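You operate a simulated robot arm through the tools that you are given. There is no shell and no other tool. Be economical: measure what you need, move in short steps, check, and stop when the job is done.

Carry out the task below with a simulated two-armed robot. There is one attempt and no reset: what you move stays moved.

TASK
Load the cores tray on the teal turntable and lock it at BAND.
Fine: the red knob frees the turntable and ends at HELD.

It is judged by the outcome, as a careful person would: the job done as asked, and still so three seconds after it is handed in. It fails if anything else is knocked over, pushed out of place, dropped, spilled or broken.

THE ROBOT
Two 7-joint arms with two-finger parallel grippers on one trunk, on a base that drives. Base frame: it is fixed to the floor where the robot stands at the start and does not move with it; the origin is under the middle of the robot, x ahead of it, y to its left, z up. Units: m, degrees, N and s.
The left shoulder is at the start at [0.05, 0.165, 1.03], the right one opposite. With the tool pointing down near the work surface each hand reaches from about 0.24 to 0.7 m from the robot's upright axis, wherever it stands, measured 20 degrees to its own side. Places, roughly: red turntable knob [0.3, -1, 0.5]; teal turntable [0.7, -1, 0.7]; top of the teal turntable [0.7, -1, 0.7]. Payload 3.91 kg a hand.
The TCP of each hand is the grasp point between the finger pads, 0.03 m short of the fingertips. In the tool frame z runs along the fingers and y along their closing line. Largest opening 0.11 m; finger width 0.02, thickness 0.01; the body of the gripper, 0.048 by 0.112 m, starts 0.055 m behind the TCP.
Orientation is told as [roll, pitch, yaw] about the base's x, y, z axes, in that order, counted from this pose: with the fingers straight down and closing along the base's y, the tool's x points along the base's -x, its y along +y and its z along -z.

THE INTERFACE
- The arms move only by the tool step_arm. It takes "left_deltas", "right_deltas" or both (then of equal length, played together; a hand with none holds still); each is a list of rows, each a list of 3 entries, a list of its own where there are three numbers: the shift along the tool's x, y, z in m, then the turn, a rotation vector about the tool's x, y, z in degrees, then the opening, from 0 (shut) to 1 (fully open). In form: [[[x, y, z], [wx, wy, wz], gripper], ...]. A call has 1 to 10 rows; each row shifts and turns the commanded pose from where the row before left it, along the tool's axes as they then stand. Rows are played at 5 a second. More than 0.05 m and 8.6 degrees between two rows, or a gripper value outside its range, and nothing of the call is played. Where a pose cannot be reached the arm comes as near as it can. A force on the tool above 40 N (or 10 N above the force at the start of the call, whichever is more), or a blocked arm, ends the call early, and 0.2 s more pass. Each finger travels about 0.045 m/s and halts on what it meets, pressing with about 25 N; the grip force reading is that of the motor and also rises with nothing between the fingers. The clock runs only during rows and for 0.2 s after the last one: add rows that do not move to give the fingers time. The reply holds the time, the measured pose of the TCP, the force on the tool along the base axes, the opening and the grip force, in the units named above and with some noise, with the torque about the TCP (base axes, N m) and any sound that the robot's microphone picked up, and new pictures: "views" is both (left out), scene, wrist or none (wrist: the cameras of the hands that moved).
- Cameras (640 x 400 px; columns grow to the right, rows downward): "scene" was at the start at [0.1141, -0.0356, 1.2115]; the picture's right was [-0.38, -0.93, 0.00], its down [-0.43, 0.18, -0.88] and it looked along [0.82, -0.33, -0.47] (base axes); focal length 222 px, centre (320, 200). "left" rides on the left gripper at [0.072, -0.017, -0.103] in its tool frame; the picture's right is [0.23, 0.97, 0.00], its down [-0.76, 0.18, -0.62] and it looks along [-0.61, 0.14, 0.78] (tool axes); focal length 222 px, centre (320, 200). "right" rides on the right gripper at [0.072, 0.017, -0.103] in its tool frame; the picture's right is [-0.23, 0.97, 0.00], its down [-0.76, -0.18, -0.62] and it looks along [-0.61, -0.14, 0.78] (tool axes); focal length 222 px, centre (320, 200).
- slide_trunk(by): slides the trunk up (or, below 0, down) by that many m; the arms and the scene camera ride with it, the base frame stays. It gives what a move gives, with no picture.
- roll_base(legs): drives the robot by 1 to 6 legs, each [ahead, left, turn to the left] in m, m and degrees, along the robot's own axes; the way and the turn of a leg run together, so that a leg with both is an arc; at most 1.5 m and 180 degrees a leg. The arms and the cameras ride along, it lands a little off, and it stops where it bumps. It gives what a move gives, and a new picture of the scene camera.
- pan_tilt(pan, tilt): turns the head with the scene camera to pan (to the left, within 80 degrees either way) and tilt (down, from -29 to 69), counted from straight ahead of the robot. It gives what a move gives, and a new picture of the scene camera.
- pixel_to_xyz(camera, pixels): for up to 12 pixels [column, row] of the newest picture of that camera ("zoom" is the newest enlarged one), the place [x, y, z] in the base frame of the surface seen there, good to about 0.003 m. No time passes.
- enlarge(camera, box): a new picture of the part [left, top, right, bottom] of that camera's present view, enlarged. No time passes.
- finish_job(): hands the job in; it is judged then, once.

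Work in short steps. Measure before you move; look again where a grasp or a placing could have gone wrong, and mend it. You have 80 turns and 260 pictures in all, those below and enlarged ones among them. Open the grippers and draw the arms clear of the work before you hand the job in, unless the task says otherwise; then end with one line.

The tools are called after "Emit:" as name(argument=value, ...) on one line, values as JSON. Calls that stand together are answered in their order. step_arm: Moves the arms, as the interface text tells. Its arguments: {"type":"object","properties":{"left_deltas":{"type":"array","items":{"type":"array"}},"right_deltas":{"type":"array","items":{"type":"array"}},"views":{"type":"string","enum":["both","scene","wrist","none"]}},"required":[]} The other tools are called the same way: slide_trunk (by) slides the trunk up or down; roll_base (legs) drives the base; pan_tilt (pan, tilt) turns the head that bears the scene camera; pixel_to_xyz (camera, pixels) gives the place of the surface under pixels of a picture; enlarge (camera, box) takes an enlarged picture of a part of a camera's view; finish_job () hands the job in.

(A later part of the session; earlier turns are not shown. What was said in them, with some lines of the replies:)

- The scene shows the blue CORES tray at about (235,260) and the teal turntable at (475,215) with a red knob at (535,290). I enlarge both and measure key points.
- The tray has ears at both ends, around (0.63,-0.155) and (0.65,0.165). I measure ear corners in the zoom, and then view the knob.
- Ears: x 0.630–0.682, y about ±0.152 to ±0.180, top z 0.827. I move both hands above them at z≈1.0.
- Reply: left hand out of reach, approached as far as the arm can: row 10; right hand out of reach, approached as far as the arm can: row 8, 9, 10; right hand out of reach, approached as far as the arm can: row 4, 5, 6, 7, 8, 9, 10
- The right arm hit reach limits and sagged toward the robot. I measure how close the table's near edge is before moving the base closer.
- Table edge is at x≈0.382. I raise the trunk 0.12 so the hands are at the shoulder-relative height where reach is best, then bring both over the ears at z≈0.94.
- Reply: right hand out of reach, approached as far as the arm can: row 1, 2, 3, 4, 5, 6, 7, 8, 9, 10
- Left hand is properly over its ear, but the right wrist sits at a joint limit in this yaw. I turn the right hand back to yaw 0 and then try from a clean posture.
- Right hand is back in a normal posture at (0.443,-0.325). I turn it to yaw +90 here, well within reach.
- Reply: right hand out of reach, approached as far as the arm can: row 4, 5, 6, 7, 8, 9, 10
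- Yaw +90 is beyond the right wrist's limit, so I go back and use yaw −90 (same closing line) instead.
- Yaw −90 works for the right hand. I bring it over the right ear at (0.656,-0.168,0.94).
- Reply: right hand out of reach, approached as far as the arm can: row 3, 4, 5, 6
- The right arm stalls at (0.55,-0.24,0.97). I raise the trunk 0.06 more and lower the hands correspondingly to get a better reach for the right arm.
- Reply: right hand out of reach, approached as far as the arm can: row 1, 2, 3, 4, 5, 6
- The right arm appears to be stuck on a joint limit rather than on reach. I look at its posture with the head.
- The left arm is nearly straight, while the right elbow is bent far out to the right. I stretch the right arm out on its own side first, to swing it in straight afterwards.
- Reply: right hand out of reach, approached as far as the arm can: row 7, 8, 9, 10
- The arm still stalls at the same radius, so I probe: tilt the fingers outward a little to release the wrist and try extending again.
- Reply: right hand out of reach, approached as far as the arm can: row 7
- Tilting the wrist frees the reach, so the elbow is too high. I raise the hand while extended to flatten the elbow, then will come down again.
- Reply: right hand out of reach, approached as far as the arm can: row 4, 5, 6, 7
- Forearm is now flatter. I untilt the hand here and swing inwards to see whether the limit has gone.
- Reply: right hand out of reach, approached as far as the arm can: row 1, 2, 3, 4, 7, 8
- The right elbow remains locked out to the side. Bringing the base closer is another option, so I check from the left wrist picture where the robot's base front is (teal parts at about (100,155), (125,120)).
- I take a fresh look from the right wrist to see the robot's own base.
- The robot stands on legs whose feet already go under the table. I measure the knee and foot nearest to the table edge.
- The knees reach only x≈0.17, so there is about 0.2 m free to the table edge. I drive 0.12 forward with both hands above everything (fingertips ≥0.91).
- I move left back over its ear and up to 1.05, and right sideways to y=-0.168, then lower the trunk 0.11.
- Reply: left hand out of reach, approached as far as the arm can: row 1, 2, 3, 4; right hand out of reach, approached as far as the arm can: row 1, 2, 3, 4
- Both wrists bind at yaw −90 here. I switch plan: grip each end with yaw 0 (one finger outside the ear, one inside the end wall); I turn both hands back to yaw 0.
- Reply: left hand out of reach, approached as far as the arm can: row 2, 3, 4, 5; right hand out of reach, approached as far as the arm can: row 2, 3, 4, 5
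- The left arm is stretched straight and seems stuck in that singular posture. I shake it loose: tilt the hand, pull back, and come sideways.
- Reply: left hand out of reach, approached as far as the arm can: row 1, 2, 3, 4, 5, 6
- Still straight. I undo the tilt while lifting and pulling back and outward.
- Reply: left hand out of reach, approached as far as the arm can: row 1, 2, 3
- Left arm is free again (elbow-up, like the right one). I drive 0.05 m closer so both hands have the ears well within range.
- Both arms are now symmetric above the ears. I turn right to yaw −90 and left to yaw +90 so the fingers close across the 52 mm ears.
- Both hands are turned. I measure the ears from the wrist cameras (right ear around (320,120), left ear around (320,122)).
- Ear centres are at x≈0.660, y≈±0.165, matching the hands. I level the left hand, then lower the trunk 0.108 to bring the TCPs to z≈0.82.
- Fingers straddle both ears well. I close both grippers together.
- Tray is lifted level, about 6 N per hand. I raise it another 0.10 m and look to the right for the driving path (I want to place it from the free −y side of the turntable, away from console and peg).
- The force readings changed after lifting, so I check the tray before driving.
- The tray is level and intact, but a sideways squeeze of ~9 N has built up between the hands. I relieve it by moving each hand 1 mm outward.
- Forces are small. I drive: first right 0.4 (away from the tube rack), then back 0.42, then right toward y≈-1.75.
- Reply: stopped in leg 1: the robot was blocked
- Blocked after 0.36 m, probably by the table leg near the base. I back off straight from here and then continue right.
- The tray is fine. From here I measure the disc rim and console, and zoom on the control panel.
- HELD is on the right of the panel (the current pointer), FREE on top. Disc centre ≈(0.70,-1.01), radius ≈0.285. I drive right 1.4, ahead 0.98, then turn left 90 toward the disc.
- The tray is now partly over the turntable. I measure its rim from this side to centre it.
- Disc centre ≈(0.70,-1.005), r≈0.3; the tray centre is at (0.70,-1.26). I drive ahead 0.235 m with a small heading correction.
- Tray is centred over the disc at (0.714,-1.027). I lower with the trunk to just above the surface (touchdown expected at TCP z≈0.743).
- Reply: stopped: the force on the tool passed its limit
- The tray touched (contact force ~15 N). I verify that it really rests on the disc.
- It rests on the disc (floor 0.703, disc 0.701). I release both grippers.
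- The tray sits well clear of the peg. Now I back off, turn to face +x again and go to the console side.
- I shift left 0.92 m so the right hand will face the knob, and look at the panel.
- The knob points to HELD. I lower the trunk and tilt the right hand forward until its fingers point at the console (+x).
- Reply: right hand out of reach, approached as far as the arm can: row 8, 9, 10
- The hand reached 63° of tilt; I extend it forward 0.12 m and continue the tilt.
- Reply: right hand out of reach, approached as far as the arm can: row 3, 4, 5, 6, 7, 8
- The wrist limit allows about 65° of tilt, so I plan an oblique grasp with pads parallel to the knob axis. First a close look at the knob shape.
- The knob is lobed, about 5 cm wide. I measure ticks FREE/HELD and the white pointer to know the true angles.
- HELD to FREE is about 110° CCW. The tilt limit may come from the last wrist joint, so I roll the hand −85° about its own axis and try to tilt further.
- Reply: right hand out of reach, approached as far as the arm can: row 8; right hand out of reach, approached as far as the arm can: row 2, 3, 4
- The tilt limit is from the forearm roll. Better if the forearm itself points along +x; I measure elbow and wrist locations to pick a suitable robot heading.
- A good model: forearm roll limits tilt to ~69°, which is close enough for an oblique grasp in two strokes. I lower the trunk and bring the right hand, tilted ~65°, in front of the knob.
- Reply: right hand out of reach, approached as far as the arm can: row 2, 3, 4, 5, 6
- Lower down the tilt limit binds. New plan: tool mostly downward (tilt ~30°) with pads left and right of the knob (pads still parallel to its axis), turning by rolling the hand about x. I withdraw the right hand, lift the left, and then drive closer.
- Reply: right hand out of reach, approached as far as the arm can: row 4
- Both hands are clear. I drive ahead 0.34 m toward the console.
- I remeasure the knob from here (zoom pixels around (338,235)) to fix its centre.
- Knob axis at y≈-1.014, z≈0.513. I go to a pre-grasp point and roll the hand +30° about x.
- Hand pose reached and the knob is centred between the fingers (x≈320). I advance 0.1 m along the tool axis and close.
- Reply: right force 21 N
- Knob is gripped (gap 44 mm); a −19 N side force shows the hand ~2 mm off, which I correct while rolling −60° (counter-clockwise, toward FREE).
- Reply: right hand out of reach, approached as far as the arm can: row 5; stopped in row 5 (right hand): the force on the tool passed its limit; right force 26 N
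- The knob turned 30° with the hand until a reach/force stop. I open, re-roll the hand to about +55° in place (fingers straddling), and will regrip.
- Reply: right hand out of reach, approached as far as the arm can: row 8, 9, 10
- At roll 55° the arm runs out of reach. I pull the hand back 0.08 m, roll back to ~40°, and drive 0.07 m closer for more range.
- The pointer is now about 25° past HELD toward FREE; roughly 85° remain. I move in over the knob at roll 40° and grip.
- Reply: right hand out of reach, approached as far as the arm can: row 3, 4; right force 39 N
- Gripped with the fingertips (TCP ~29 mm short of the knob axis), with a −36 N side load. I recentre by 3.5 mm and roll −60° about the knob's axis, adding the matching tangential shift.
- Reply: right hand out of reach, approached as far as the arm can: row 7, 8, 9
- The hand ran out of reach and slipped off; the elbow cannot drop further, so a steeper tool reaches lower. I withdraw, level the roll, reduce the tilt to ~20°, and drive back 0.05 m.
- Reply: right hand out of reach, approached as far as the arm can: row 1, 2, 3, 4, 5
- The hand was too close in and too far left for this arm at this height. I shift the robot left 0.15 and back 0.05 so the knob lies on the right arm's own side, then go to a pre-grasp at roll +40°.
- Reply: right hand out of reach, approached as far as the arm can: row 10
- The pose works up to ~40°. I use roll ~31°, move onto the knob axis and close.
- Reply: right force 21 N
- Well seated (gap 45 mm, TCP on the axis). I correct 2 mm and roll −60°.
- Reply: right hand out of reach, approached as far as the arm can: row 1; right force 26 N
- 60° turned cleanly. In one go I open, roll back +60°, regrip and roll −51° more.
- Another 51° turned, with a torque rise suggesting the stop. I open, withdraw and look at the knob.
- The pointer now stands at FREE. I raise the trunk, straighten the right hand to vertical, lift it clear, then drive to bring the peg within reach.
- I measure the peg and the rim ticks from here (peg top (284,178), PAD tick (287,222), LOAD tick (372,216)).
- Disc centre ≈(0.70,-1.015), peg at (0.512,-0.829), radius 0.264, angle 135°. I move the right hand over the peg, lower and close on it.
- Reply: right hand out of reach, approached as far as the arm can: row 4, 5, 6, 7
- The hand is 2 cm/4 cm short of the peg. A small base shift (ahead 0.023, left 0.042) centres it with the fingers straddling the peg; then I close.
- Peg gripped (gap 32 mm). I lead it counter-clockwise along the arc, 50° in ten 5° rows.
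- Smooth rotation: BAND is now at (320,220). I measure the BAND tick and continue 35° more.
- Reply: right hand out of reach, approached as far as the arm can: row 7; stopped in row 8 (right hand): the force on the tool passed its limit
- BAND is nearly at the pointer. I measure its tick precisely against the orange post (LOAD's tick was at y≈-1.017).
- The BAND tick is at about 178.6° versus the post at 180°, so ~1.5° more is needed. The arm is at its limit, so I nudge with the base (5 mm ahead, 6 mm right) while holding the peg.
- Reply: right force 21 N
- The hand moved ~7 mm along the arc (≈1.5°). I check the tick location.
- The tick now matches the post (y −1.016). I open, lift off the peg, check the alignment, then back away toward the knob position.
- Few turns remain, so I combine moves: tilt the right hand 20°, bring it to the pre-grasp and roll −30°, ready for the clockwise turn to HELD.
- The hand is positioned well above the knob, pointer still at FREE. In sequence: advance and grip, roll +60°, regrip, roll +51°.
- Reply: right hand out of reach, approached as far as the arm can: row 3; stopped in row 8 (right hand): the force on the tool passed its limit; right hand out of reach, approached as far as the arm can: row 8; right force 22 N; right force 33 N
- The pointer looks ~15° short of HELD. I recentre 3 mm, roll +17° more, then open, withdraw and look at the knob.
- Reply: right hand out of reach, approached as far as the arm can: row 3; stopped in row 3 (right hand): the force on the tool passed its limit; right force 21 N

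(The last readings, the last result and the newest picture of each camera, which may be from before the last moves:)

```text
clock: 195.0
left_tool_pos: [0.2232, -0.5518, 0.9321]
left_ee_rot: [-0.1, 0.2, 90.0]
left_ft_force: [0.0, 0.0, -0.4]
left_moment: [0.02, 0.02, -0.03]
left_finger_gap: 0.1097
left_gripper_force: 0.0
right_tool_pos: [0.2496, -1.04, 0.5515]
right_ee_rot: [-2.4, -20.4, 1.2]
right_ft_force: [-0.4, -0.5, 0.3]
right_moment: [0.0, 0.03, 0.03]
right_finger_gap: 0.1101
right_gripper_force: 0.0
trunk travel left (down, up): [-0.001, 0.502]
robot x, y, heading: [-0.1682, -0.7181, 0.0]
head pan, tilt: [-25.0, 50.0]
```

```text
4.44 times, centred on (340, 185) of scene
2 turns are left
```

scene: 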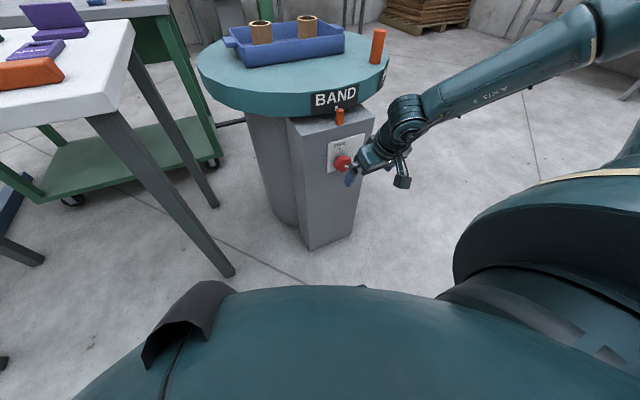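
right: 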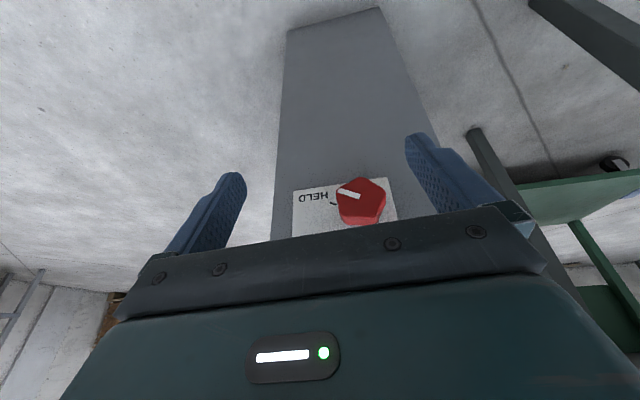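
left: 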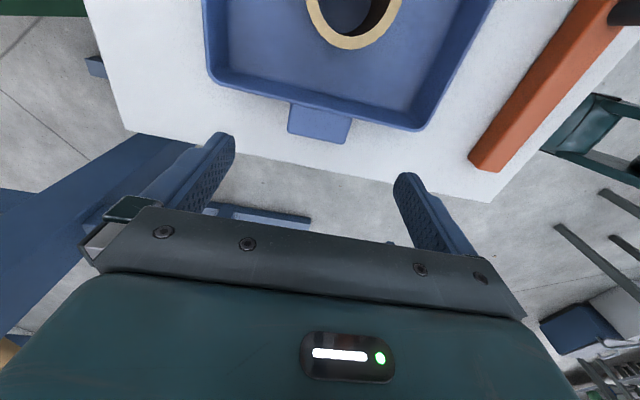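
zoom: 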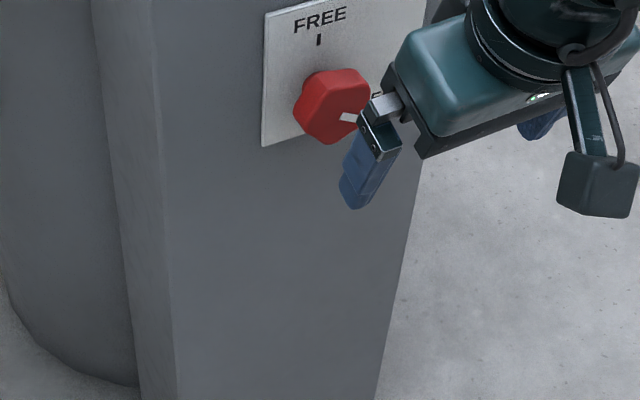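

The pointer now lines up with the HELD tick (17° vs 19° in the zoom) and BAND stands at the post. I withdraw by driving back with the grippers open, and lift the trunk slightly.

Emit:
roll_base(legs=[[-0.3, 0, 0]])

Emit:
slide_trunk(by=0.15)

Emit:
enlarge(camera="scene", box=[180, 20, 420, 240])

```text
clock: 197.1
left_tool_pos: [-0.0816, -0.552, 0.9322]
left_ee_rot: [-0.2, 0.2, 90.1]
left_ft_force: [0.6, 0.1, 0.0]
left_moment: [-0.01, 0.01, -0.02]
left_finger_gap: 0.11
left_gripper_force: 0.0
right_tool_pos: [-0.0541, -1.0404, 0.5512]
right_ee_rot: [-2.3, -20.3, 1.2]
right_ft_force: [-0.2, 0.6, 0.3]
right_moment: [0.01, -0.02, 0.0]
right_finger_gap: 0.1101
right_gripper_force: 0.0
trunk travel left (down, up): [-0.001, 0.502]
robot x, y, heading: [-0.4721, -0.7174, 0.2]
head pan, tilt: [-25.0, 50.0]
```

scene: 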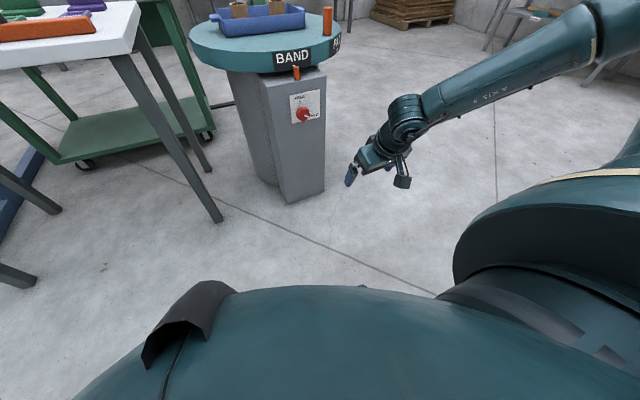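

```text
clock: 198.8
left_tool_pos: [-0.0802, -0.5519, 1.0816]
left_ee_rot: [-0.2, 0.2, 90.0]
left_ft_force: [0.8, 0.4, -0.6]
left_moment: [0.02, -0.02, 0.0]
left_finger_gap: 0.1101
left_gripper_force: 0.0
right_tool_pos: [-0.055, -1.0398, 0.7012]
right_ee_rot: [-2.3, -20.3, 1.3]
right_ft_force: [0.4, 0.2, -0.5]
right_moment: [0.0, -0.03, -0.03]
right_finger_gap: 0.1102
right_gripper_force: 0.1
trunk travel left (down, up): [-0.151, 0.352]
robot x, y, heading: [-0.4717, -0.7203, -0.0]
head pan, tilt: [-25.0, 50.0]
```

```text
1.82 times, centred on (300, 130) of scene
1 turns are left
```

zoom: 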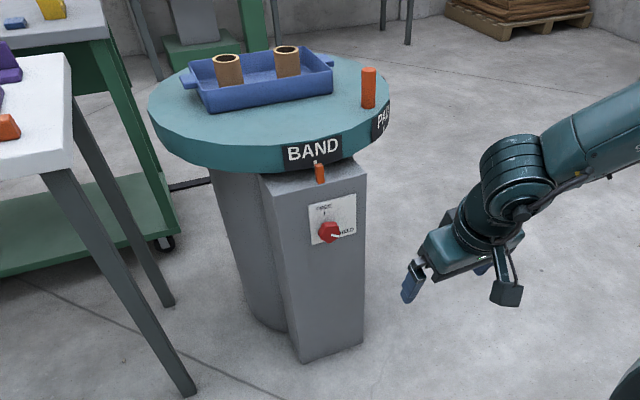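

The tray with both cores is on the turntable, BAND is at the pointer, the knob is at HELD, and both arms are clear, so I hand the job in.

Emit:
finish_job()

```text
The job is handed in.
```

The cores tray, with both cores upright, is on the teal turntable. BAND is at the pointer, and the red knob's pointer lines up with HELD to within about 2°. I did not test that the turntable is locked by trying to turn it.
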